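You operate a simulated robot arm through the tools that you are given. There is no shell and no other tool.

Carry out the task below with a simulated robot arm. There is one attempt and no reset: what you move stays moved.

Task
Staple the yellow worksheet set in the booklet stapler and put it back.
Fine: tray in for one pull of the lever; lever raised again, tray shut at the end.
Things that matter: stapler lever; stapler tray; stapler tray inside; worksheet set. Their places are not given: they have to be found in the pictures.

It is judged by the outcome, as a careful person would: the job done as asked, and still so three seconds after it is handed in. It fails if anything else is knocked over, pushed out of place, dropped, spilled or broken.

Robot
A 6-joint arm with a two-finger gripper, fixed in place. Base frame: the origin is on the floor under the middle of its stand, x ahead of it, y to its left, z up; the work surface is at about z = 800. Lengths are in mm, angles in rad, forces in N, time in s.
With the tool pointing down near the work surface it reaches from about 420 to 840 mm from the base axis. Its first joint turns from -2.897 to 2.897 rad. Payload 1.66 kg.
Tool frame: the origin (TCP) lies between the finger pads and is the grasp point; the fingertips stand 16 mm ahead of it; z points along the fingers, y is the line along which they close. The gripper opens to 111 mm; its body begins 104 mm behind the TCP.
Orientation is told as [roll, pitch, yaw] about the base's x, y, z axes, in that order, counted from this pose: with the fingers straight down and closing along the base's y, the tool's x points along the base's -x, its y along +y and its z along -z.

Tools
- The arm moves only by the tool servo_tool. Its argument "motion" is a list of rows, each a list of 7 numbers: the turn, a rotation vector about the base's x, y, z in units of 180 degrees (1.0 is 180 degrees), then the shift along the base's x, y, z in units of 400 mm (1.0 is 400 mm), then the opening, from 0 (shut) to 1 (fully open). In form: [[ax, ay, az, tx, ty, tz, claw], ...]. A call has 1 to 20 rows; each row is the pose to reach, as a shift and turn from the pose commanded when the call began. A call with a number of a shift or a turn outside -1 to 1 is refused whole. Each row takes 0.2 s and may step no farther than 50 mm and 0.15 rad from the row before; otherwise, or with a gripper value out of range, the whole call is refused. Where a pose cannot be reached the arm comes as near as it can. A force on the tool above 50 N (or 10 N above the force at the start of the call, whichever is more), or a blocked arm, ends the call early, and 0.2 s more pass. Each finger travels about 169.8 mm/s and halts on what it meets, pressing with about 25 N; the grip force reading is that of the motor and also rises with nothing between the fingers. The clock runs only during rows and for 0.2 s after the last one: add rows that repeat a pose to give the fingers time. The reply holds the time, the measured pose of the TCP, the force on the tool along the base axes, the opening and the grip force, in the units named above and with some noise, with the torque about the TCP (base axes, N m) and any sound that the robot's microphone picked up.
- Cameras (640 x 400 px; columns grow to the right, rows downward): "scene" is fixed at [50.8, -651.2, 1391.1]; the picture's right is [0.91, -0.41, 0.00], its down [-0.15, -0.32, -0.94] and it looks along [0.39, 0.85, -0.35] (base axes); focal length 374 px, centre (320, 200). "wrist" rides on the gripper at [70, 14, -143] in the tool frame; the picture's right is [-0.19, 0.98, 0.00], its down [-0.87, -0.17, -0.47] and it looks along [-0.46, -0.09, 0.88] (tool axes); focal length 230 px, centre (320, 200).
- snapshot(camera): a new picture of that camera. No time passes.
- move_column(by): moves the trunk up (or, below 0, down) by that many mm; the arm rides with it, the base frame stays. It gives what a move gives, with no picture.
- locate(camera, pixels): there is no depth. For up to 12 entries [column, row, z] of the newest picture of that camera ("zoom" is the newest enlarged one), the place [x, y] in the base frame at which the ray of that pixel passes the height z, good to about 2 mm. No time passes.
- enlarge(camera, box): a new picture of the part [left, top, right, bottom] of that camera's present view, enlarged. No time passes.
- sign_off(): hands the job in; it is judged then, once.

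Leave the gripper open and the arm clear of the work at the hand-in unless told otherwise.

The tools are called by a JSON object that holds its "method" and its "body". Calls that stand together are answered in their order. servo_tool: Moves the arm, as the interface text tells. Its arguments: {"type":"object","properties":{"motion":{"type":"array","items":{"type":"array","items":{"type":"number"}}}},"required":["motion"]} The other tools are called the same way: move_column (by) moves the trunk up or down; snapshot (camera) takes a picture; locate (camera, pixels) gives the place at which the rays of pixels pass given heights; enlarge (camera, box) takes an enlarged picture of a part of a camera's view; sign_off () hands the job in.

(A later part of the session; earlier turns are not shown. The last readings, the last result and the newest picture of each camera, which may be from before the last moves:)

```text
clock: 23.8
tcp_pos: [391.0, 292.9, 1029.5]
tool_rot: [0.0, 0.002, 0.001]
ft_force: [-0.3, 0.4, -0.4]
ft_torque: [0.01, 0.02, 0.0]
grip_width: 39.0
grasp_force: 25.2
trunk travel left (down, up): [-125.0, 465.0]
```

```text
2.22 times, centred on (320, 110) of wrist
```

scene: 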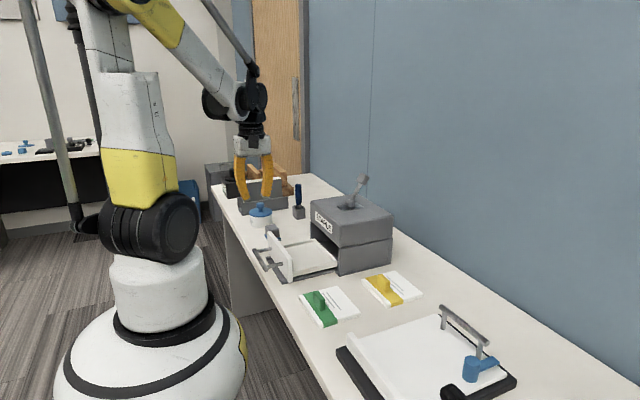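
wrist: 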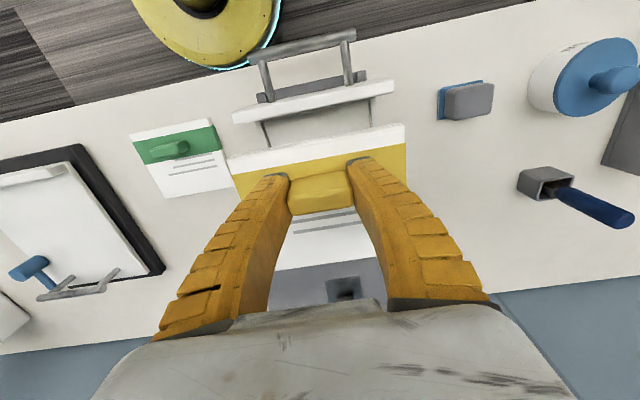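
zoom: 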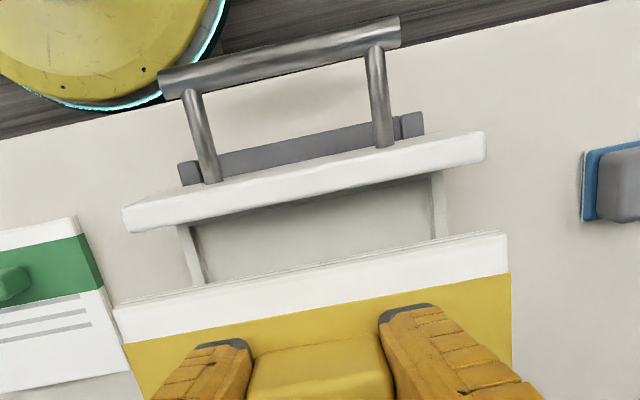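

The set's centre is ~3–4 mm left of the tray's centre, so I'll shift −3.5 mm in y and descend to just above the rim (TCP z≈872).

{"method": "servo_tool", "body": {"motion": [[0, 0, 0, 0, -0.009, -0.08, 0.1], [0, 0, 0, 0, -0.009, -0.16, 0.1], [0, 0, 0, 0, -0.009, -0.24, 0.1], [0, 0, 0, 0, -0.009, -0.32, 0.1], [0, 0, 0, 0, -0.009, -0.3925, 0.1], [0, 0, 0, 0, -0.009, -0.3925, 0.1]]}}

{"method": "snapshot", "body": {"camera": "wrist"}}

{"method": "enlarge", "body": {"camera": "scene", "box": [240, 180, 400, 300]}}

```text
clock: 25.2
tcp_pos: [393.2, 289.4, 871.9]
tool_rot: [0.001, -0.001, 0.0]
ft_force: [-0.1, 0.2, -0.9]
ft_torque: [-0.03, 0.01, -0.04]
grip_width: 39.2
grasp_force: 24.7
trunk travel left (down, up): [-125.0, 465.0]
```

```text
taken
```

wrist: 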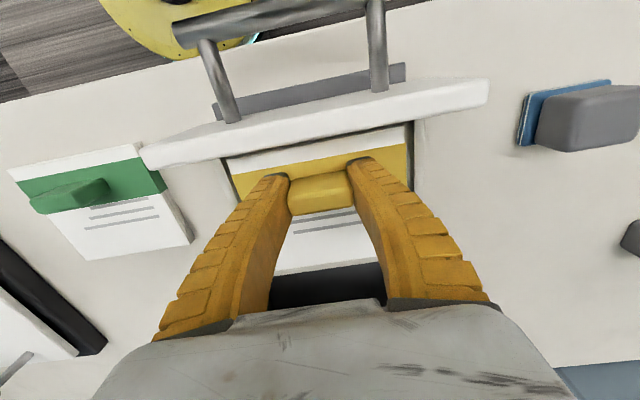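

```text
3.33 times, centred on (320, 240) of scene
```

zoom: 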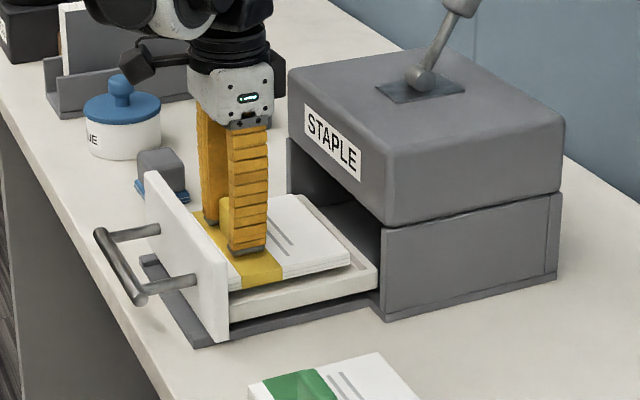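

Looks nearly centred. I'll enlarge the wrist view to check the margins to the rim.

{"method": "enlarge", "body": {"camera": "wrist", "box": [200, 80, 440, 230]}}

{"method": "enlarge", "body": {"camera": "scene", "box": [270, 215, 350, 285]}}

```text
2.67 times, centred on (320, 155) of wrist
```

zoom: 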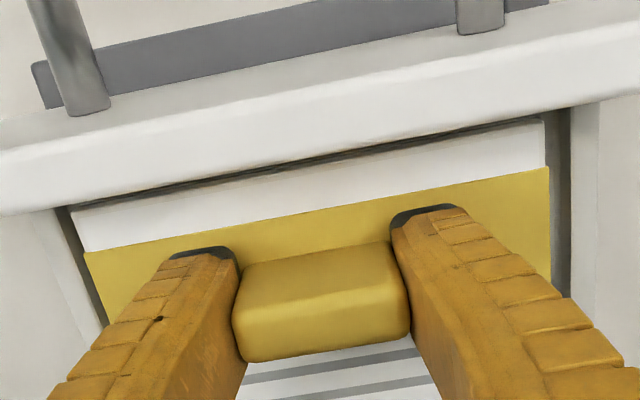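

```text
5.71 times, centred on (310, 250) of scene
```

zoom: 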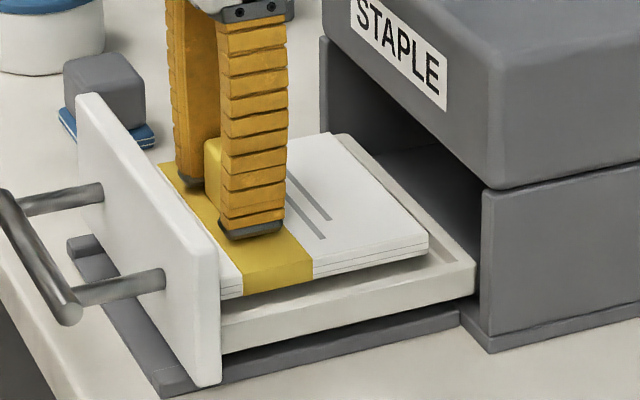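

Margins look fine on both sides. Descending 20 mm, then in small steps until contact.

{"method": "servo_tool", "body": {"motion": [[0, 0, 0, 0, 0, -0.02, 0.1], [0, 0, 0, 0, 0, -0.04, 0.1], [0, 0, 0, 0, 0, -0.05, 0.1], [0, 0, 0, 0, 0, -0.05, 0.1]]}}

{"method": "enlarge", "body": {"camera": "scene", "box": [270, 215, 350, 285]}}

```text
clock: 26.2
tcp_pos: [391.9, 288.5, 854.2]
tool_rot: [0.003, -0.003, -0.002]
ft_force: [0.3, 6.8, 32.3]
ft_torque: [0.01, -0.2, 0.1]
grip_width: 46.1
grasp_force: 24.6
trunk travel left (down, up): [-125.0, 465.0]
```

```text
5.71 times, centred on (310, 250) of scene
```

zoom: 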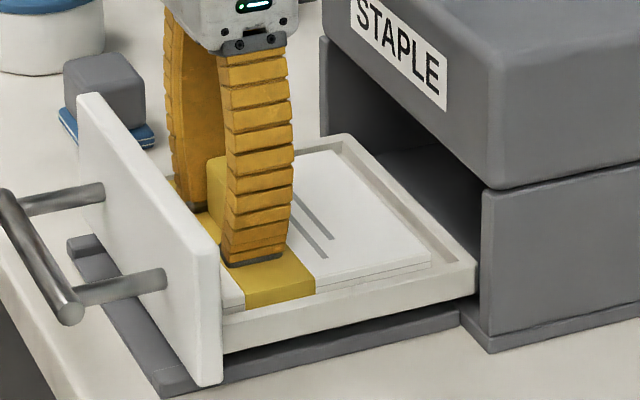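

Contact: 32 N upward, the set sits on the tray floor inside the rim. I'll ease up 3 mm, then open to ~65 mm and rise.

{"method": "servo_tool", "body": {"motion": [[0, 0, 0, 0, 0, 0.008, 0.1], [0, 0, 0, 0, 0, 0.008, 0.1]]}}

```text
clock: 26.8
tcp_pos: [393.5, 289.1, 855.7]
tool_rot: [0.001, 0.001, 0.001]
ft_force: [-1.2, 1.8, 5.9]
ft_torque: [0.01, 0.0, 0.0]
grip_width: 43.2
grasp_force: 25.1
trunk travel left (down, up): [-125.0, 465.0]
```

Force dropped to 6 N. Now opening the fingers.

{"method": "servo_tool", "body": {"motion": [[0, 0, 0, 0, 0, 0, 0.45], [0, 0, 0, 0, 0, 0, 0.58], [0, 0, 0, 0, 0, 0, 0.6], [0, 0, 0, 0, 0, 0, 0.6]]}}

{"method": "enlarge", "body": {"camera": "scene", "box": [270, 215, 350, 285]}}

{"method": "snapshot", "body": {"camera": "wrist"}}

```text
clock: 27.8
tcp_pos: [392.4, 289.5, 856.2]
tool_rot: [-0.001, 0.0, -0.001]
ft_force: [0.6, 0.4, 0.7]
ft_torque: [-0.02, 0.01, -0.02]
grip_width: 68.5
grasp_force: 0.8
trunk travel left (down, up): [-125.0, 465.0]
```

```text
5.71 times, centred on (310, 250) of scene
```

zoom: 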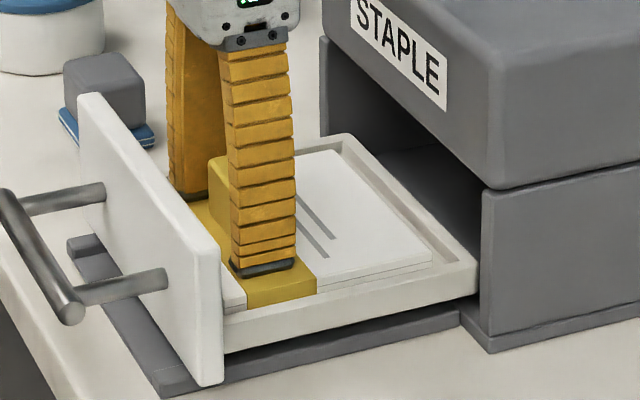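

```text
taken
```

wrist: 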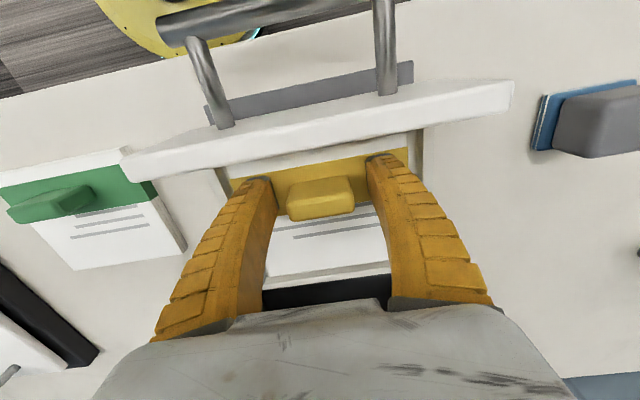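

Released cleanly; set is in the tray. Rising 200 mm, then rotating 90° and moving above the handle (x≈286).

{"method": "servo_tool", "body": {"motion": [[0, 0, 0, 0, 0, 0.08, 0.6], [0, 0, 0, 0, 0, 0.19, 0.6], [0, 0, 0, 0, 0, 0.3, 0.6], [0, 0, 0, 0, 0, 0.4, 0.6], [0, 0, 0, 0, 0, 0.5, 0.6], [0, 0, 0.0455, -0.024, 0, 0.5, 0.6], [0, 0, 0.0909, -0.048, 0, 0.5, 0.5], [0, 0, 0.1364, -0.073, 0, 0.5, 0.4], [0, 0, 0.1818, -0.097, 0, 0.5, 0.32], [0, 0, 0.2273, -0.121, 0, 0.5, 0.32], [0, 0, 0.2727, -0.146, 0, 0.5, 0.32], [0, 0, 0.3182, -0.17, 0, 0.5, 0.32], [0, 0, 0.3636, -0.194, 0, 0.5, 0.32], [0, 0, 0.4091, -0.219, 0, 0.5, 0.32], [0, 0, 0.4545, -0.243, 0, 0.5, 0.32], [0, 0, 0.5, -0.267, 0, 0.5, 0.32], [0, 0, 0.5, -0.267, 0, 0.5, 0.32]]}}

{"method": "snapshot", "body": {"camera": "wrist"}}

{"method": "enlarge", "body": {"camera": "scene", "box": [240, 150, 400, 290]}}

```text
clock: 31.4
tcp_pos: [287.5, 287.7, 1057.7]
tool_rot: [0.001, 0.001, 1.572]
ft_force: [-1.0, 0.1, -0.3]
ft_torque: [-0.01, -0.01, 0.05]
grip_width: 38.3
grasp_force: 1.3
trunk travel left (down, up): [-125.0, 465.0]
```

```text
taken
```

wrist: 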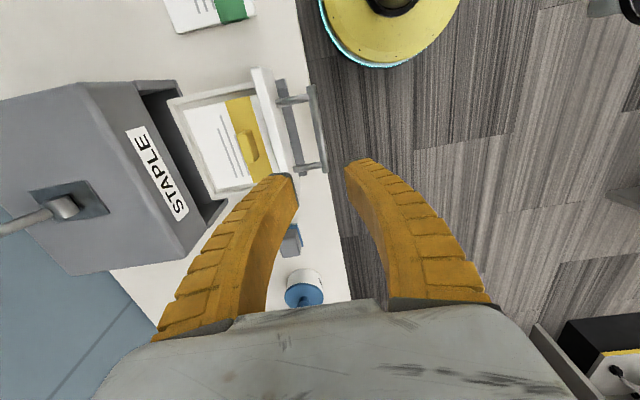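

```text
2.86 times, centred on (320, 220) of scene
```

zoom: 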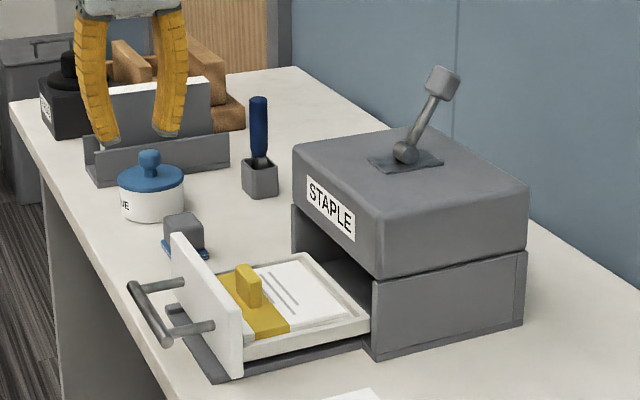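

The set lies well within the tray. Descending onto the bar again (x≈288, z≈852).

{"method": "servo_tool", "body": {"motion": [[0, 0, 0, 0, 0, -0.1, 0.3], [0, 0, 0, 0, 0, -0.2, 0.3], [0, 0, 0, 0, 0, -0.3, 0.3], [0, 0, 0, 0, 0, -0.4, 0.3], [0, 0, 0, 0, 0, -0.46, 0.3], [0, 0, 0, 0, 0, -0.51, 0.3], [0, 0, 0, 0, 0, -0.51, 0.3]]}}

{"method": "snapshot", "body": {"camera": "wrist"}}

```text
clock: 33.0
tcp_pos: [288.1, 288.0, 853.4]
tool_rot: [0.001, 0.0, 1.57]
ft_force: [0.3, 1.5, 0.3]
ft_torque: [-0.01, 0.0, 0.02]
grip_width: 36.1
grasp_force: 1.3
trunk travel left (down, up): [-125.0, 465.0]
```

```text
taken
```

wrist: 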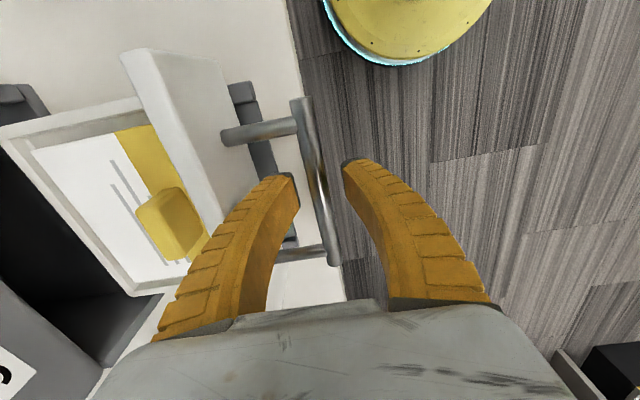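

The bar is centred between the fingers. Closing on it.

{"method": "servo_tool", "body": {"motion": [[0, 0, 0, 0, 0, 0, 0.15], [0, 0, 0, 0, 0, 0, 0.0], [0, 0, 0, 0, 0, 0, 0.0]]}}

```text
clock: 33.8
tcp_pos: [287.4, 287.1, 853.2]
tool_rot: [0.002, 0.002, 1.571]
ft_force: [0.1, -1.1, 3.1]
ft_torque: [-0.04, 0.0, -0.01]
grip_width: 11.1
grasp_force: 34.4
trunk travel left (down, up): [-125.0, 465.0]
```

Gripped. Pushing the tray in (+x), first 130 mm.

{"method": "servo_tool", "body": {"motion": [[0, 0, 0, 0.03, 0, 0, 0], [0, 0, 0, 0.07, 0, 0, 0], [0, 0, 0, 0.11, 0, 0, 0], [0, 0, 0, 0.16, 0, 0, 0], [0, 0, 0, 0.21, 0, 0, 0], [0, 0, 0, 0.26, 0, 0, 0], [0, 0, 0, 0.3, 0, 0, 0], [0, 0, 0, 0.325, 0, 0, 0], [0, 0, 0, 0.325, 0, 0, 0]]}}

{"method": "enlarge", "body": {"camera": "scene", "box": [240, 150, 400, 290]}}

```text
clock: 35.8
tcp_pos: [416.2, 286.8, 852.2]
tool_rot: [0.0, -0.001, 1.572]
ft_force: [0.3, -14.5, 2.0]
ft_torque: [-0.32, -0.01, 0.01]
grip_width: 10.6
grasp_force: 33.5
trunk travel left (down, up): [-125.0, 465.0]
```

```text
2.86 times, centred on (320, 220) of scene
```

zoom: 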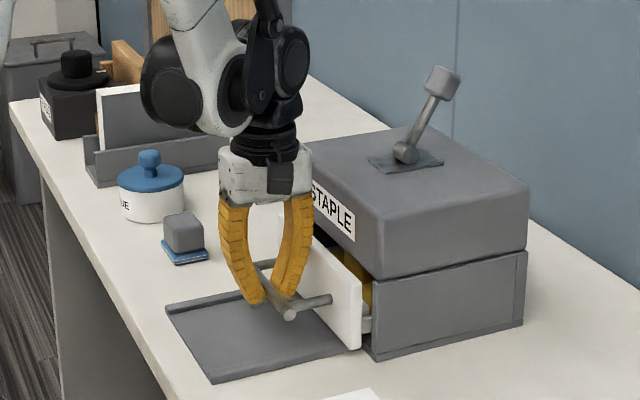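

About 20 mm left. Pushing slowly to the closed stop, watching the force.

{"method": "servo_tool", "body": {"motion": [[0, 0, 0, 0.015, 0.003, 0, 0], [0, 0, 0, 0.03, 0.006, 0, 0], [0, 0, 0, 0.042, 0.006, 0, 0], [0, 0, 0, 0.05, 0.006, 0, 0], [0, 0, 0, 0.053, 0.006, 0, 0], [0, 0, 0, 0.053, 0.006, 0, 0]]}}

{"method": "enlarge", "body": {"camera": "scene", "box": [240, 150, 400, 290]}}

```text
clock: 37.2
tcp_pos: [436.2, 289.6, 853.8]
tool_rot: [0.001, -0.003, 1.569]
ft_force: [-15.3, -29.3, -9.0]
ft_torque: [-0.12, 0.08, 0.05]
grip_width: 7.0
grasp_force: 33.6
trunk travel left (down, up): [-125.0, 465.0]
```

```text
2.86 times, centred on (320, 220) of scene
```

zoom: 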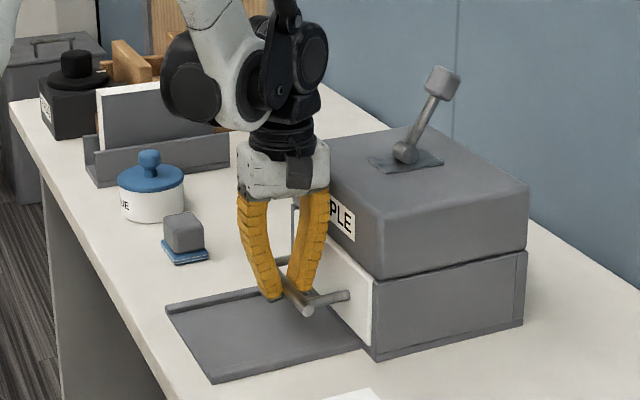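

At the stop (x 436, −15 N reaction); the panel looks flush. Releasing the bar and rising.

{"method": "servo_tool", "body": {"motion": [[0, 0, 0, 0, 0, 0, 0.15], [0, 0, 0, -0.005, 0, 0, 0.28], [0, 0, 0, -0.005, 0, 0, 0.28], [0, 0, 0, -0.005, 0, 0.05, 0.28], [0, 0, 0, -0.005, 0, 0.15, 0.28], [0, 0, 0, -0.005, 0, 0.25, 0.28], [0, 0, 0, -0.005, 0, 0.35, 0.3], [0, 0, 0, -0.005, 0, 0.45, 0.4], [0, 0, 0, -0.005, 0, 0.55, 0.5], [0, 0, 0, -0.005, 0, 0.55, 0.5]]}}

{"method": "enlarge", "body": {"camera": "scene", "box": [250, 160, 410, 290]}}

{"method": "snapshot", "body": {"camera": "wrist"}}

```text
clock: 39.4
tcp_pos: [434.7, 290.7, 1072.3]
tool_rot: [0.001, 0.002, 1.571]
ft_force: [-1.1, 0.9, 0.0]
ft_torque: [-0.01, -0.01, 0.0]
grip_width: 57.6
grasp_force: 1.2
trunk travel left (down, up): [-125.0, 465.0]
```

```text
3.08 times, centred on (330, 225) of scene
```

zoom: 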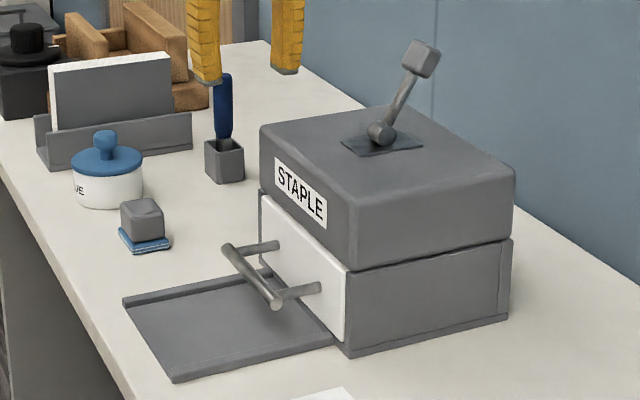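

```text
taken
```

wrist: 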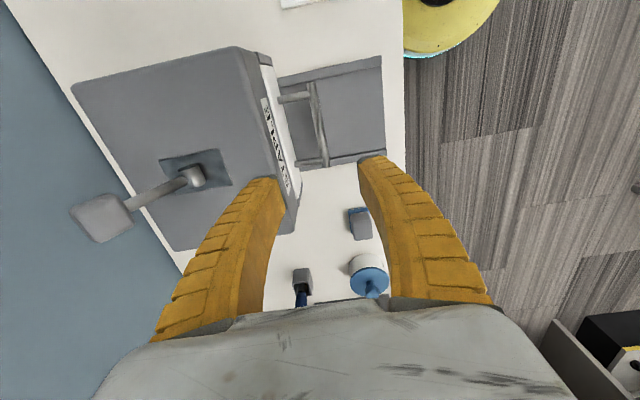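

The tray is shut as at the start. Next the lever: I'll rise, rotate back to yaw 0 (closing along y) and go above the knob at about (600,291,1150) to look.

{"method": "servo_tool", "body": {"motion": [[0, 0, -0.0455, 0.02, 0, 0.05, 0.6], [0, 0, -0.0909, 0.05, 0, 0.1, 0.7], [0, 0, -0.1364, 0.09, 0, 0.15, 0.7], [0, 0, -0.1818, 0.13, 0, 0.195, 0.7], [0, 0, -0.2273, 0.17, 0, 0.195, 0.7], [0, 0, -0.2727, 0.21, 0, 0.195, 0.7], [0, 0, -0.3182, 0.25, 0, 0.195, 0.7], [0, 0, -0.3636, 0.29, 0, 0.195, 0.7], [0, 0, -0.4091, 0.33, 0, 0.195, 0.7], [0, 0, -0.4545, 0.37, 0, 0.195, 0.7], [0, 0, -0.5, 0.41, 0, 0.195, 0.7], [0, 0, -0.5, 0.41, 0, 0.195, 0.7]]}}

{"method": "snapshot", "body": {"camera": "wrist"}}

{"method": "enlarge", "body": {"camera": "scene", "box": [280, 100, 440, 240]}}

```text
clock: 42.0
tcp_pos: [600.1, 289.7, 1151.4]
tool_rot: [-0.001, 0.0, -0.002]
ft_force: [-0.3, 0.1, -0.6]
ft_torque: [0.02, 0.02, 0.03]
grip_width: 79.2
grasp_force: 1.0
trunk travel left (down, up): [-125.0, 465.0]
```

```text
taken
```

wrist: 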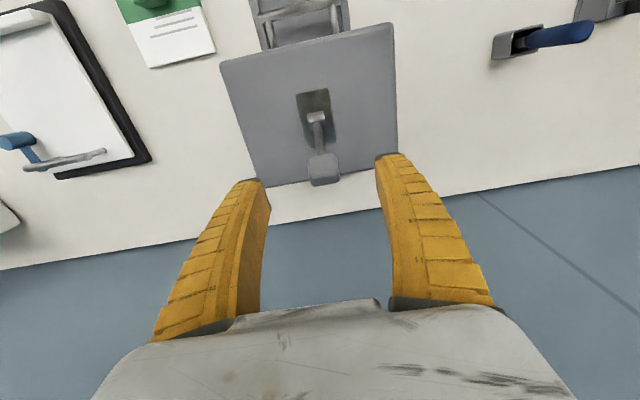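

```text
2.86 times, centred on (360, 170) of scene
```

zoom: 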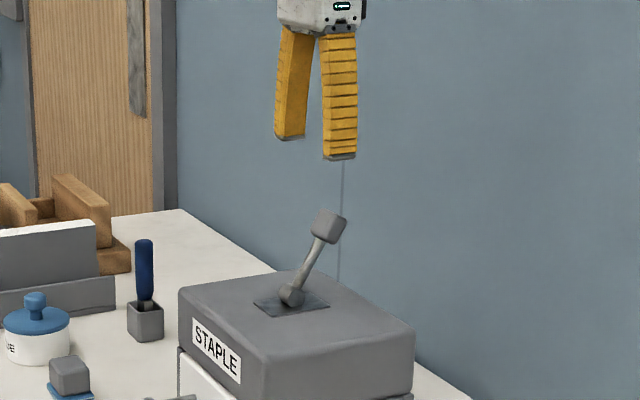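

I'll enlarge and triangulate the knob precisely from here.

{"method": "enlarge", "body": {"camera": "wrist", "box": [280, 70, 400, 200]}}

{"method": "locate", "body": {"camera": "wrist", "pixels": [[323, 169, 1050], [323, 169, 1030], [318, 120, 980], [318, 120, 960], [310, 170, 1048], [338, 166, 1048]]}}

{"method": "locate", "body": {"camera": "scene", "pixels": [[363.1, 179.1, 1050], [363.1, 179.1, 1030], [350, 203.5, 980], [350, 203.5, 960]]}}

```text
3.08 times, centred on (340, 135) of wrist
```

zoom: 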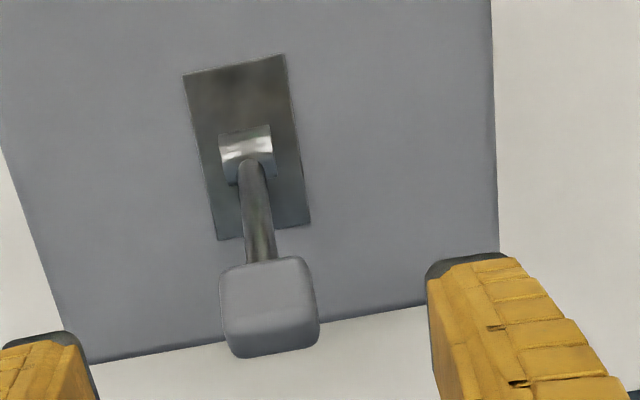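

```text
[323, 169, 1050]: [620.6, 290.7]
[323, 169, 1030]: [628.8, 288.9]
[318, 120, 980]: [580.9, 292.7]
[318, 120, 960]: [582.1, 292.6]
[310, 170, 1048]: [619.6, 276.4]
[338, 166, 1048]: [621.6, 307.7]
```

```text
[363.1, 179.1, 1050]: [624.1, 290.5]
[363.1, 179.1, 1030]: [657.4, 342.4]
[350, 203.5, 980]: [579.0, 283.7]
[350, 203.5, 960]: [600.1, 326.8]
```

Knob centre ≈ (621.5, 290.6, 1050), pivot ≈ (580.5, 291, 976), radius ≈ 85 mm. Descending around the knob and closing on it along y.

{"method": "servo_tool", "body": {"motion": [[0, 0, 0, 0.027, 0.002, -0.06, 0.7], [0, 0, 0, 0.0535, 0.002, -0.13, 0.7], [0, 0, 0, 0.0535, 0.002, -0.2, 0.7], [0, 0, 0, 0.0535, 0.002, -0.253, 0.7], [0, 0, 0, 0.0535, 0.002, -0.253, 0.7]]}}

{"method": "snapshot", "body": {"camera": "wrist"}}

{"method": "enlarge", "body": {"camera": "scene", "box": [300, 110, 430, 240]}}

```text
clock: 43.2
tcp_pos: [621.3, 290.3, 1049.9]
tool_rot: [0.001, -0.001, 0.0]
ft_force: [0.5, 0.1, -0.1]
ft_torque: [-0.02, 0.01, 0.02]
grip_width: 79.2
grasp_force: 1.5
trunk travel left (down, up): [-125.0, 465.0]
```

```text
taken
```

wrist: 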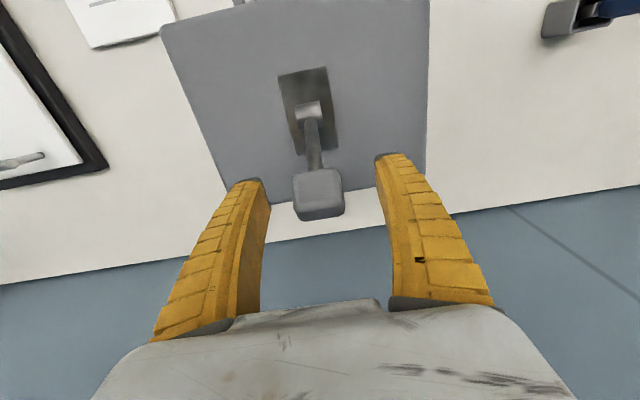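

```text
3.08 times, centred on (365, 175) of scene
```

zoom: 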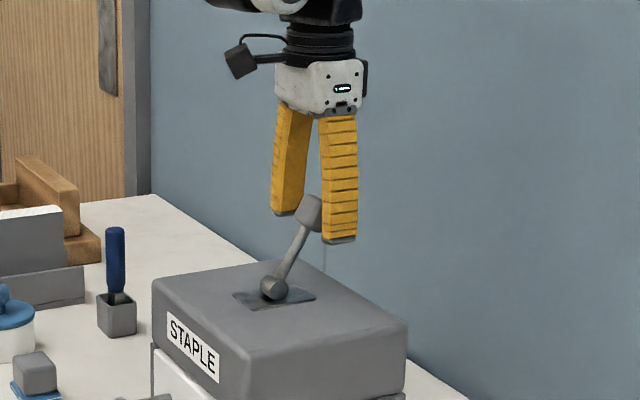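

The knob is between the pads. Closing on it.

{"method": "servo_tool", "body": {"motion": [[0, 0, 0, 0, 0, 0, 0.45], [0, 0, 0, 0, 0, 0, 0.25], [0, 0, 0, 0, 0, 0, 0.1], [0, 0, 0, 0, 0, 0, 0.1]]}}

{"method": "snapshot", "body": {"camera": "wrist"}}

```text
clock: 44.2
tcp_pos: [621.4, 288.9, 1051.0]
tool_rot: [0.0, -0.004, 0.001]
ft_force: [4.6, -7.2, 10.5]
ft_torque: [-0.05, 0.14, 0.01]
grip_width: 30.0
grasp_force: 33.7
trunk travel left (down, up): [-125.0, 465.0]
```

```text
taken
```

wrist: 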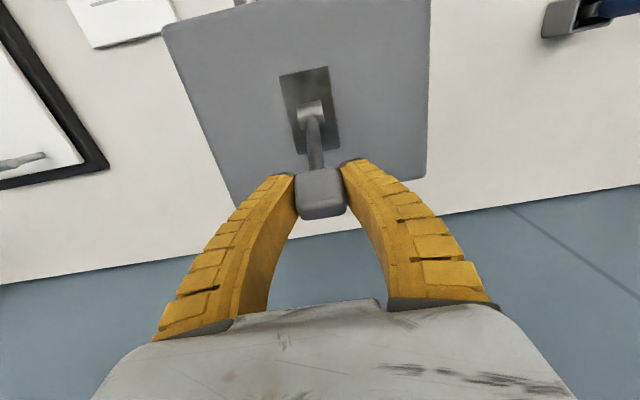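

Gripped at 30 mm. Now pulling along the arc about the pivot toward −x, first to upright, checking forces and sound.

{"method": "servo_tool", "body": {"motion": [[0, -0.02, 0, -0.023, 0, 0.011, 0.1], [0, -0.04, 0, -0.048, 0, 0.019, 0.1], [0, -0.06, 0, -0.075, 0, 0.025, 0.1], [0, -0.08, 0, -0.1025, 0, 0.0265, 0.1], [0, -0.08, 0, -0.1025, 0, 0.0265, 0.1]]}}

{"method": "enlarge", "body": {"camera": "scene", "box": [300, 110, 430, 240]}}

```text
clock: 45.4
tcp_pos: [580.4, 289.8, 1059.2]
tool_rot: [0.001, -0.25, 0.0]
ft_force: [5.4, -15.1, -5.2]
ft_torque: [-0.05, -0.41, 0.04]
grip_width: 27.3
grasp_force: 34.2
trunk travel left (down, up): [-125.0, 465.0]
```

```text
3.08 times, centred on (365, 175) of scene
```

zoom: 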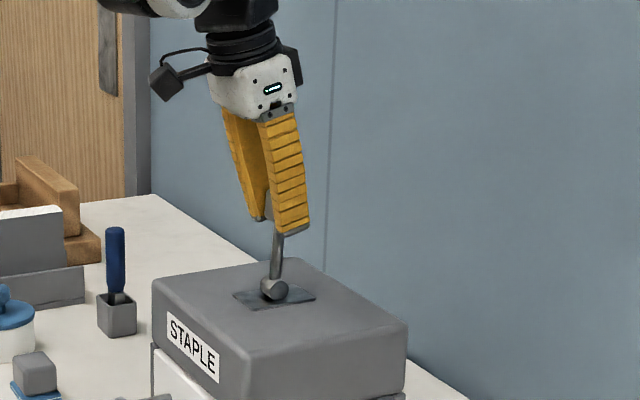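

The lever follows well. Continuing the arc to about 40° past upright.

{"method": "servo_tool", "body": {"motion": [[0, -0.0278, 0, -0.0368, 0, -0.0032, 0.1], [0, -0.0556, 0, -0.0723, 0, -0.0128, 0.1], [0, -0.0833, 0, -0.1058, 0, -0.0283, 0.1], [0, -0.111, 0, -0.136, 0, -0.0495, 0.1], [0, -0.111, 0, -0.136, 0, -0.0495, 0.1]]}}

{"method": "enlarge", "body": {"camera": "scene", "box": [300, 110, 430, 240]}}

```text
clock: 46.6
tcp_pos: [525.6, 290.8, 1039.5]
tool_rot: [0.003, -0.599, -0.002]
ft_force: [8.9, -11.2, 11.2]
ft_torque: [0.06, 0.39, -0.1]
grip_width: 28.1
grasp_force: 33.9
trunk travel left (down, up): [-125.0, 465.0]
```

```text
3.08 times, centred on (365, 175) of scene
```

zoom: 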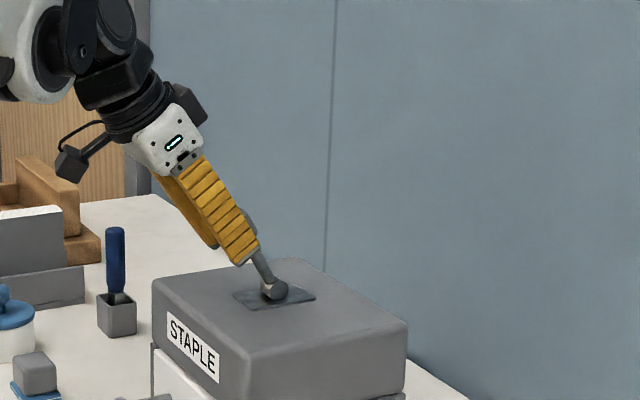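

Still no stop or sound. Continuing in small steps down the arc.

{"method": "servo_tool", "body": {"motion": [[0, -0.014, 0, -0.0135, 0, -0.0125, 0.1], [0, -0.0278, 0, -0.026, 0, -0.026, 0.1], [0, -0.038, 0, -0.0345, 0, -0.037, 0.1], [0, -0.047, 0, -0.0413, 0, -0.0468, 0.1], [0, -0.047, 0, -0.0413, 0, -0.0468, 0.1]]}}

{"method": "enlarge", "body": {"camera": "scene", "box": [300, 110, 430, 240]}}

```text
clock: 47.8
tcp_pos: [509.5, 291.6, 1019.8]
tool_rot: [0.0, -0.747, 0.001]
ft_force: [-0.5, 1.5, -0.5]
ft_torque: [-0.01, -0.01, 0.0]
grip_width: 14.2
grasp_force: 1.8
trunk travel left (down, up): [-125.0, 465.0]
```

```text
3.08 times, centred on (365, 175) of scene
```

zoom: 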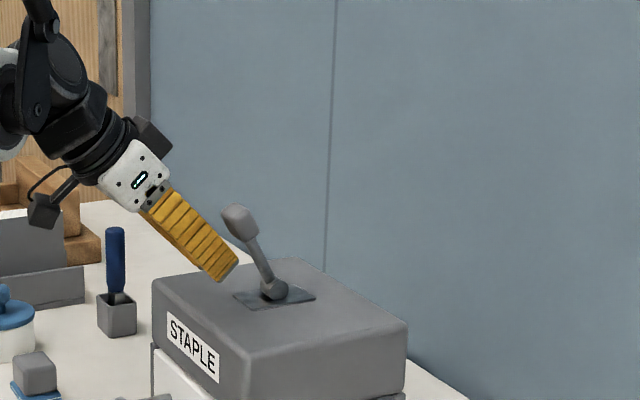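

The knob slipped out of the fingers (width 14 mm); the lever now stands forward at about −26°. I'll back the gripper off and look closely at the lever.

{"method": "servo_tool", "body": {"motion": [[0, 0, 0, -0.06, 0, 0.04, 0.1], [0, 0, 0, -0.1, 0, 0.1, 0.3], [0, 0, 0, -0.1, 0, 0.15, 0.6], [0, 0, 0, -0.1, 0, 0.15, 0.6]]}}

{"method": "snapshot", "body": {"camera": "wrist"}}

{"method": "snapshot", "body": {"camera": "scene"}}

{"method": "enlarge", "body": {"camera": "scene", "box": [290, 150, 410, 250]}}

```text
clock: 48.8
tcp_pos: [470.4, 292.1, 1080.2]
tool_rot: [0.0, -0.749, 0.0]
ft_force: [0.1, 0.1, 0.7]
ft_torque: [0.02, 0.01, -0.03]
grip_width: 68.1
grasp_force: 1.4
trunk travel left (down, up): [-125.0, 465.0]
```

```text
taken
```

wrist: 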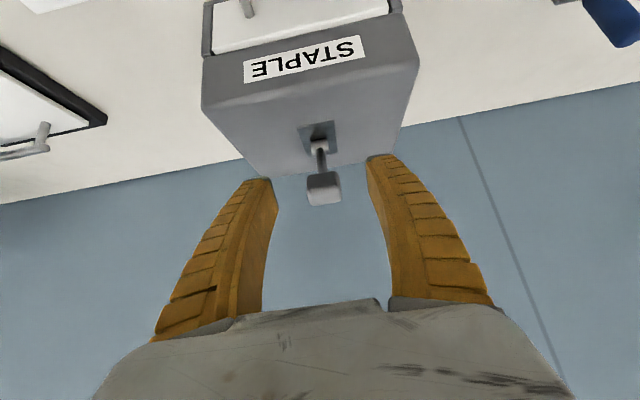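

```text
taken
```

scene: 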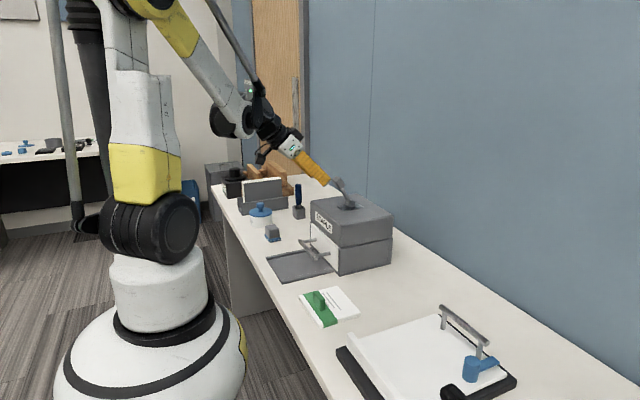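

```text
4.00 times, centred on (350, 200) of scene
```

zoom: 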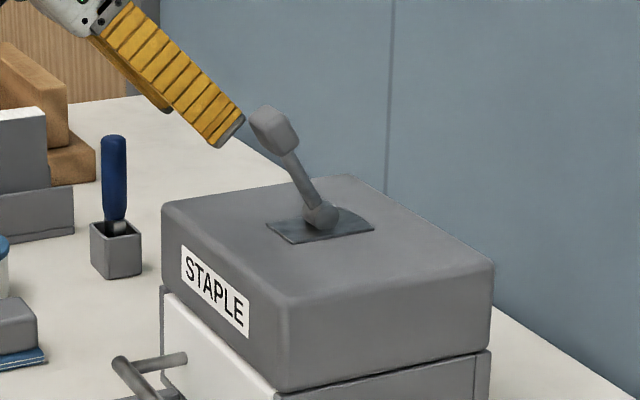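

I'll triangulate the knob's present position.

{"method": "locate", "body": {"camera": "scene", "pixels": [[338.5, 182.5, 1060], [338.5, 182.5, 1040], [338.5, 182.5, 1050]]}}

{"method": "locate", "body": {"camera": "wrist", "pixels": [[323, 188, 1060], [323, 188, 1040], [323, 188, 1050]]}}

```text
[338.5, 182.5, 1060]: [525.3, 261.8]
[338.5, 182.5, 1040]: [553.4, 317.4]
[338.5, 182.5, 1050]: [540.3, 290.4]
```

```text
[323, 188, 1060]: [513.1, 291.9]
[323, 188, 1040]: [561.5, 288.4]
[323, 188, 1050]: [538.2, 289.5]
```

The knob is at (539.5, 290, 1050), i.e. −29° – exactly mirror of its start (+29°), which suggests the lever reached its stop and the grip slipped past. I'll regrip the knob aligned with the lever, to check the stop gently and then raise it.

{"method": "servo_tool", "body": {"motion": [[0, 0.04, 0, 0.05, -0.002, 0.05, 0.7], [0, 0.0796, 0, 0.1, -0.0045, 0.055, 0.7], [0, 0.0796, 0, 0.136, -0.0045, -0.01, 0.7], [0, 0.0796, 0, 0.155, -0.0045, -0.044, 0.7], [0, 0.0796, 0, 0.1728, -0.0045, -0.0755, 0.7], [0, 0.0796, 0, 0.1728, -0.0045, -0.0755, 0.7]]}}

{"method": "snapshot", "body": {"camera": "wrist"}}

{"method": "enlarge", "body": {"camera": "scene", "box": [290, 150, 410, 250]}}

```text
clock: 50.2
tcp_pos: [538.1, 290.6, 1049.4]
tool_rot: [0.0, -0.498, 0.001]
ft_force: [-0.5, 0.3, 0.6]
ft_torque: [-0.02, -0.01, 0.01]
grip_width: 78.9
grasp_force: 1.0
trunk travel left (down, up): [-125.0, 465.0]
```

```text
taken
```

wrist: 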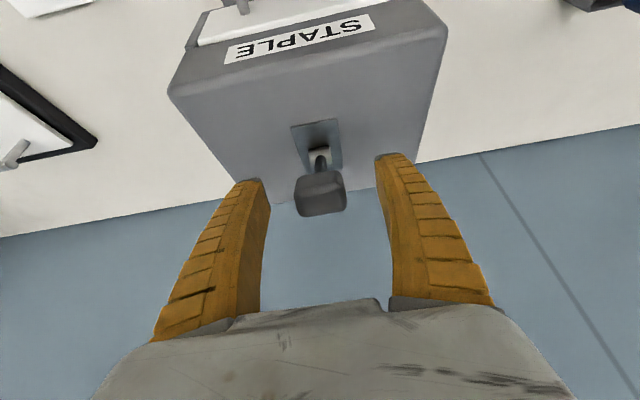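

```text
4.00 times, centred on (350, 200) of scene
```

zoom: 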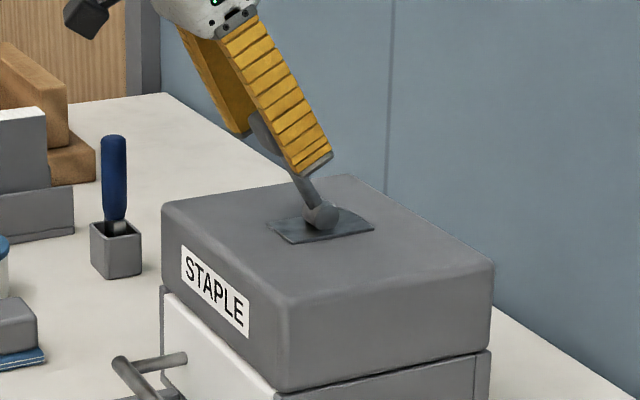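

The gripper is aligned with the lever and the knob is between the pads. Closing.

{"method": "servo_tool", "body": {"motion": [[0, 0, 0, 0, 0, 0, 0.45], [0, 0, 0, 0, 0, 0, 0.25], [0, 0, 0, 0, 0, 0, 0.0], [0, 0, 0, 0, 0, 0, 0.0]]}}

```text
clock: 51.2
tcp_pos: [538.5, 290.2, 1051.1]
tool_rot: [-0.001, -0.499, 0.0]
ft_force: [-0.3, 5.7, 12.3]
ft_torque: [0.06, -0.1, 0.01]
grip_width: 29.8
grasp_force: 34.2
trunk travel left (down, up): [-125.0, 465.0]
```

Gripped. Gentle check: pull ~6 mm further along the arc, turning with the lever, and read the force.

{"method": "servo_tool", "body": {"motion": [[0, -0.011, 0, -0.0065, 0, -0.0035, 0], [0, -0.022, 0, -0.0128, 0, -0.0075, 0], [0, -0.022, 0, -0.0128, 0, -0.0075, 0]]}}

{"method": "enlarge", "body": {"camera": "scene", "box": [290, 150, 410, 250]}}

```text
clock: 52.0
tcp_pos: [534.9, 289.6, 1047.6]
tool_rot: [-0.001, -0.568, -0.001]
ft_force: [18.4, 8.4, 20.5]
ft_torque: [0.11, -0.3, 0.0]
grip_width: 28.5
grasp_force: 33.8
trunk travel left (down, up): [-125.0, 465.0]
```

```text
4.00 times, centred on (350, 200) of scene
```

zoom: 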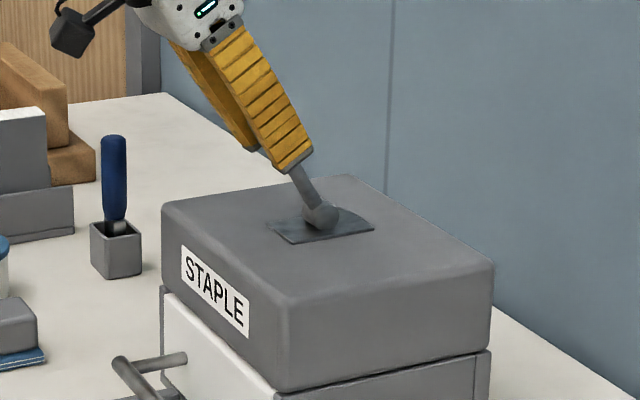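

Force rose quickly (18 N in x) – the lever is against its stop, so the pull is complete. Now raising the lever back along the arc to +29°.

{"method": "servo_tool", "body": {"motion": [[0, 0.0367, 0, 0.036, 0, 0.0185, 0], [0, 0.0733, 0, 0.075, 0, 0.03, 0], [0, 0.11, 0, 0.11525, 0, 0.034, 0], [0, 0.1467, 0, 0.1555, 0, 0.03, 0], [0, 0.1767, 0, 0.1875, 0, 0.02125, 0], [0, 0.2067, 0, 0.21775, 0, 0.0075, 0], [0, 0.2067, 0, 0.21775, 0, 0.0075, 0]]}}

{"method": "snapshot", "body": {"camera": "wrist"}}

{"method": "enlarge", "body": {"camera": "scene", "box": [290, 130, 410, 250]}}

```text
clock: 53.6
tcp_pos: [620.8, 290.5, 1050.6]
tool_rot: [-0.001, 0.083, -0.002]
ft_force: [0.7, 12.6, 4.9]
ft_torque: [0.15, 0.37, -0.03]
grip_width: 28.1
grasp_force: 34.5
trunk travel left (down, up): [-125.0, 465.0]
```

```text
taken
```

wrist: 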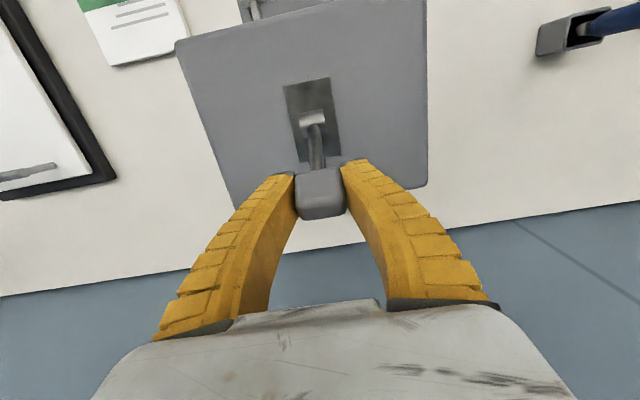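

```text
3.33 times, centred on (350, 190) of scene
```

zoom: 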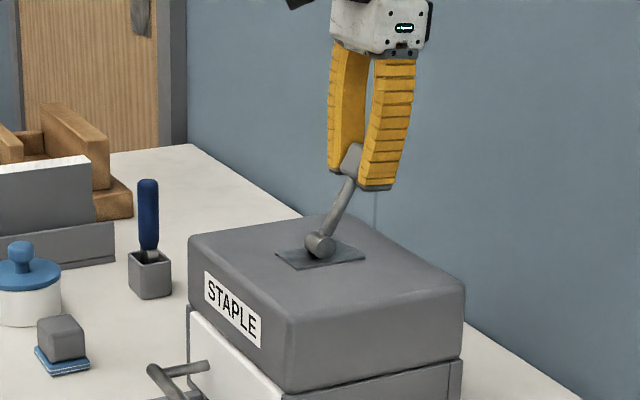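

The lever is back up. A slight extra push (+3–4 mm along the arc) to make sure it's at the upper stop.

{"method": "servo_tool", "body": {"motion": [[0, 0.01, 0, 0.006, 0, -0.0033, 0], [0, 0.02, 0, 0.0115, 0, -0.0066, 0], [0, 0.02, 0, 0.0115, 0, -0.0066, 0]]}}

```text
clock: 54.4
tcp_pos: [622.6, 289.2, 1047.7]
tool_rot: [0.0, 0.145, 0.0]
ft_force: [-4.5, 12.3, 8.9]
ft_torque: [0.13, -0.59, 0.04]
grip_width: 28.6
grasp_force: 34.5
trunk travel left (down, up): [-125.0, 465.0]
```

At the upper stop. Opening the fingers and rising clear along the tool axis.

{"method": "servo_tool", "body": {"motion": [[0, 0, 0, 0, 0, 0, 0.4], [0, 0, 0, 0, 0, 0, 0.7], [0, 0, 0, 0, 0, 0, 0.7], [0, 0, 0, 0.01, 0, 0.09, 0.7], [0, 0, 0, 0.02, 0, 0.19, 0.7], [0, 0, 0, 0.02, 0, 0.27, 0.7], [0, 0, 0, 0.02, 0, 0.27, 0.7]]}}

{"method": "snapshot", "body": {"camera": "scene"}}

{"method": "enlarge", "body": {"camera": "scene", "box": [290, 150, 410, 250]}}

```text
clock: 56.0
tcp_pos: [630.2, 287.6, 1156.8]
tool_rot: [0.0, 0.144, 0.0]
ft_force: [0.1, 0.2, 0.5]
ft_torque: [0.01, -0.01, -0.02]
grip_width: 79.2
grasp_force: 1.0
trunk travel left (down, up): [-125.0, 465.0]
```

```text
taken
```

scene: 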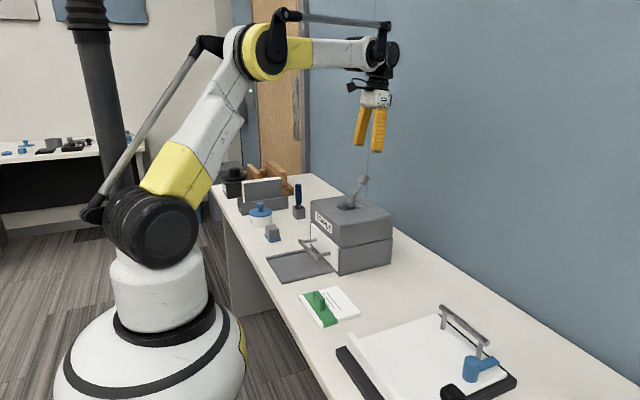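

```text
4.00 times, centred on (350, 200) of scene
```

zoom: 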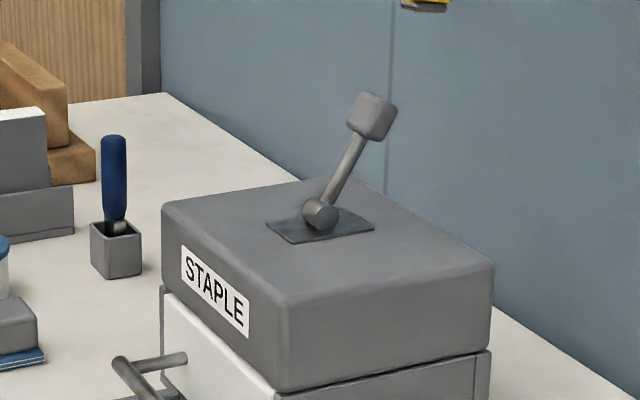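

The knob is back at its original pixel (363,179). Next I open the tray again: first level the tool, then yaw 90° above the handle.

{"method": "servo_tool", "body": {"motion": [[0, -0.023, 0, -0.05, 0, 0, 0.7], [0, -0.0458, 0, -0.12, 0, 0, 0.7], [0, -0.0458, 0, -0.2, 0, 0, 0.7], [0, -0.0458, 0, -0.2, 0, 0, 0.7]]}}

```text
clock: 57.0
tcp_pos: [551.8, 289.1, 1156.1]
tool_rot: [0.0, 0.0, 0.0]
ft_force: [-1.4, 0.1, -0.7]
ft_torque: [-0.01, -0.02, 0.01]
grip_width: 78.9
grasp_force: 0.8
trunk travel left (down, up): [-125.0, 465.0]
```

Level. Now yaw +90° and move above the handle at (433,290,1050).

{"method": "servo_tool", "body": {"motion": [[0, 0, 0.0455, -0.03, 0, 0, 0.6], [0, 0, 0.0909, -0.06, 0, 0, 0.5], [0, 0, 0.1364, -0.09, 0, 0, 0.4], [0, 0, 0.1818, -0.12, 0, -0.02, 0.3], [0, 0, 0.2273, -0.15, 0, -0.05, 0.3], [0, 0, 0.2727, -0.18, 0, -0.08, 0.3], [0, 0, 0.3182, -0.21, 0, -0.11, 0.3], [0, 0, 0.3636, -0.24, 0.001, -0.15, 0.3], [0, 0, 0.4091, -0.265, 0.001, -0.19, 0.3], [0, 0, 0.4545, -0.285, 0.001, -0.23, 0.3], [0, 0, 0.5, -0.297, 0.001, -0.265, 0.3], [0, 0, 0.5, -0.297, 0.001, -0.265, 0.3]]}}

{"method": "snapshot", "body": {"camera": "wrist"}}

```text
clock: 59.6
tcp_pos: [433.6, 289.8, 1049.5]
tool_rot: [0.0, 0.0, 1.573]
ft_force: [-0.1, -0.6, 0.3]
ft_torque: [-0.04, -0.01, 0.03]
grip_width: 35.8
grasp_force: 2.0
trunk travel left (down, up): [-125.0, 465.0]
```

```text
taken
```

wrist: 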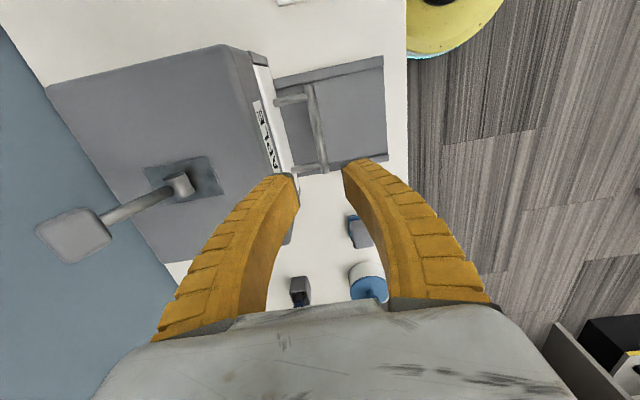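

Same view as the first time. Descending to the bar at z≈852.

{"method": "servo_tool", "body": {"motion": [[0, 0, 0, 0, 0, -0.1, 0.3], [0, 0, 0, 0, 0, -0.2, 0.3], [0, 0, 0, 0, 0, -0.3, 0.3], [0, 0, 0, 0, 0, -0.38, 0.3], [0, 0, 0, 0, 0, -0.44, 0.3], [0, 0, 0, 0, 0, -0.494, 0.3], [0, 0, 0, 0, 0, -0.494, 0.3]]}}

{"method": "snapshot", "body": {"camera": "wrist"}}

```text
clock: 61.2
tcp_pos: [434.4, 288.7, 852.6]
tool_rot: [-0.001, 0.002, 1.572]
ft_force: [0.1, 0.7, 0.6]
ft_torque: [-0.02, 0.01, -0.01]
grip_width: 35.9
grasp_force: 2.0
trunk travel left (down, up): [-125.0, 465.0]
```

```text
taken
```

wrist: 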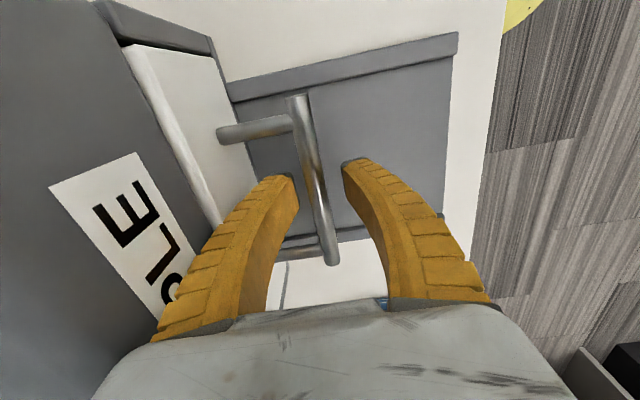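

Bar between the fingers. Closing on it.

{"method": "servo_tool", "body": {"motion": [[0, 0, 0, 0.003, 0.002, 0, 0.15], [0, 0, 0, 0.003, 0.002, 0, 0.0], [0, 0, 0, 0.003, 0.002, 0, 0.0]]}}

```text
clock: 62.0
tcp_pos: [435.1, 290.7, 853.1]
tool_rot: [0.001, 0.003, 1.571]
ft_force: [0.9, -1.9, 2.0]
ft_torque: [-0.08, -0.03, 0.0]
grip_width: 10.8
grasp_force: 34.2
trunk travel left (down, up): [-125.0, 465.0]
```

Gripped. Pulling the tray out 147 mm smoothly.

{"method": "servo_tool", "body": {"motion": [[0, 0, 0, -0.03, 0, 0, 0], [0, 0, 0, -0.07, 0, 0, 0], [0, 0, 0, -0.12, 0, 0, 0], [0, 0, 0, -0.17, 0, 0, 0], [0, 0, 0, -0.22, 0, 0, 0], [0, 0, 0, -0.27, 0, 0, 0], [0, 0, 0, -0.31, 0, 0, 0], [0, 0, 0, -0.345, 0, 0, 0], [0, 0, 0, -0.366, 0, 0, 0], [0, 0, 0, -0.366, 0, 0, 0]]}}

{"method": "enlarge", "body": {"camera": "scene", "box": [240, 180, 360, 290]}}

{"method": "snapshot", "body": {"camera": "wrist"}}

```text
clock: 64.2
tcp_pos: [287.8, 289.5, 852.3]
tool_rot: [-0.001, 0.003, 1.571]
ft_force: [0.5, 1.8, 2.8]
ft_torque: [0.14, 0.01, -0.04]
grip_width: 11.2
grasp_force: 33.8
trunk travel left (down, up): [-125.0, 465.0]
```

```text
3.64 times, centred on (300, 235) of scene
```

zoom: 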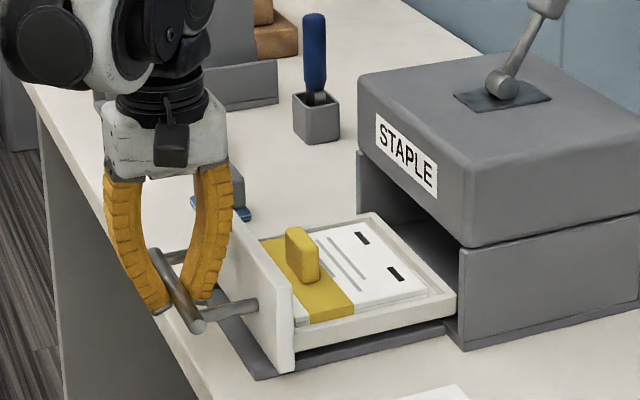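

```text
taken
```

wrist: 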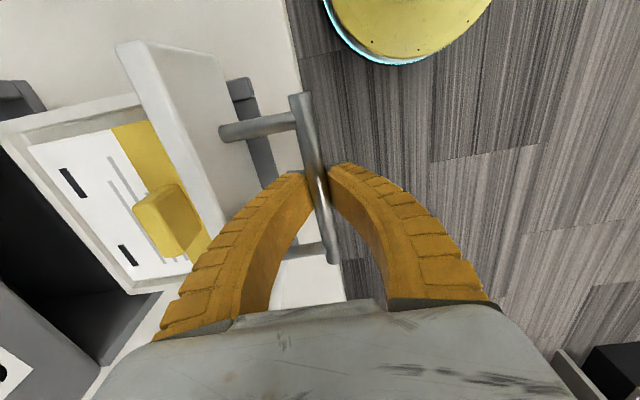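

Two dark staples are now visible on the set – stapled. Releasing the bar and rising.

{"method": "servo_tool", "body": {"motion": [[0, 0, 0, 0, 0, 0, 0.15], [0, 0, 0, 0, 0, 0, 0.3], [0, 0, 0, 0, 0, 0, 0.3], [0, 0, 0, 0, 0, 0.07, 0.3], [0, 0, 0, 0, 0, 0.17, 0.3], [0, 0, 0, 0, 0, 0.28, 0.3], [0, 0, 0, 0, 0, 0.39, 0.3], [0, 0, 0, 0, 0, 0.5, 0.3], [0, 0, 0, 0, 0, 0.5, 0.3]]}}

{"method": "enlarge", "body": {"camera": "scene", "box": [240, 180, 360, 290]}}

```text
clock: 66.2
tcp_pos: [287.6, 290.2, 1054.9]
tool_rot: [0.002, 0.002, 1.572]
ft_force: [0.3, -0.7, -0.3]
ft_torque: [0.0, -0.03, -0.02]
grip_width: 35.9
grasp_force: 1.7
trunk travel left (down, up): [-125.0, 465.0]
```

```text
3.64 times, centred on (300, 235) of scene
```

zoom: 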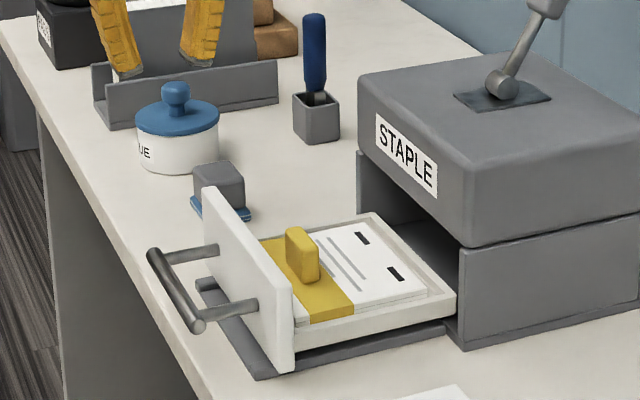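

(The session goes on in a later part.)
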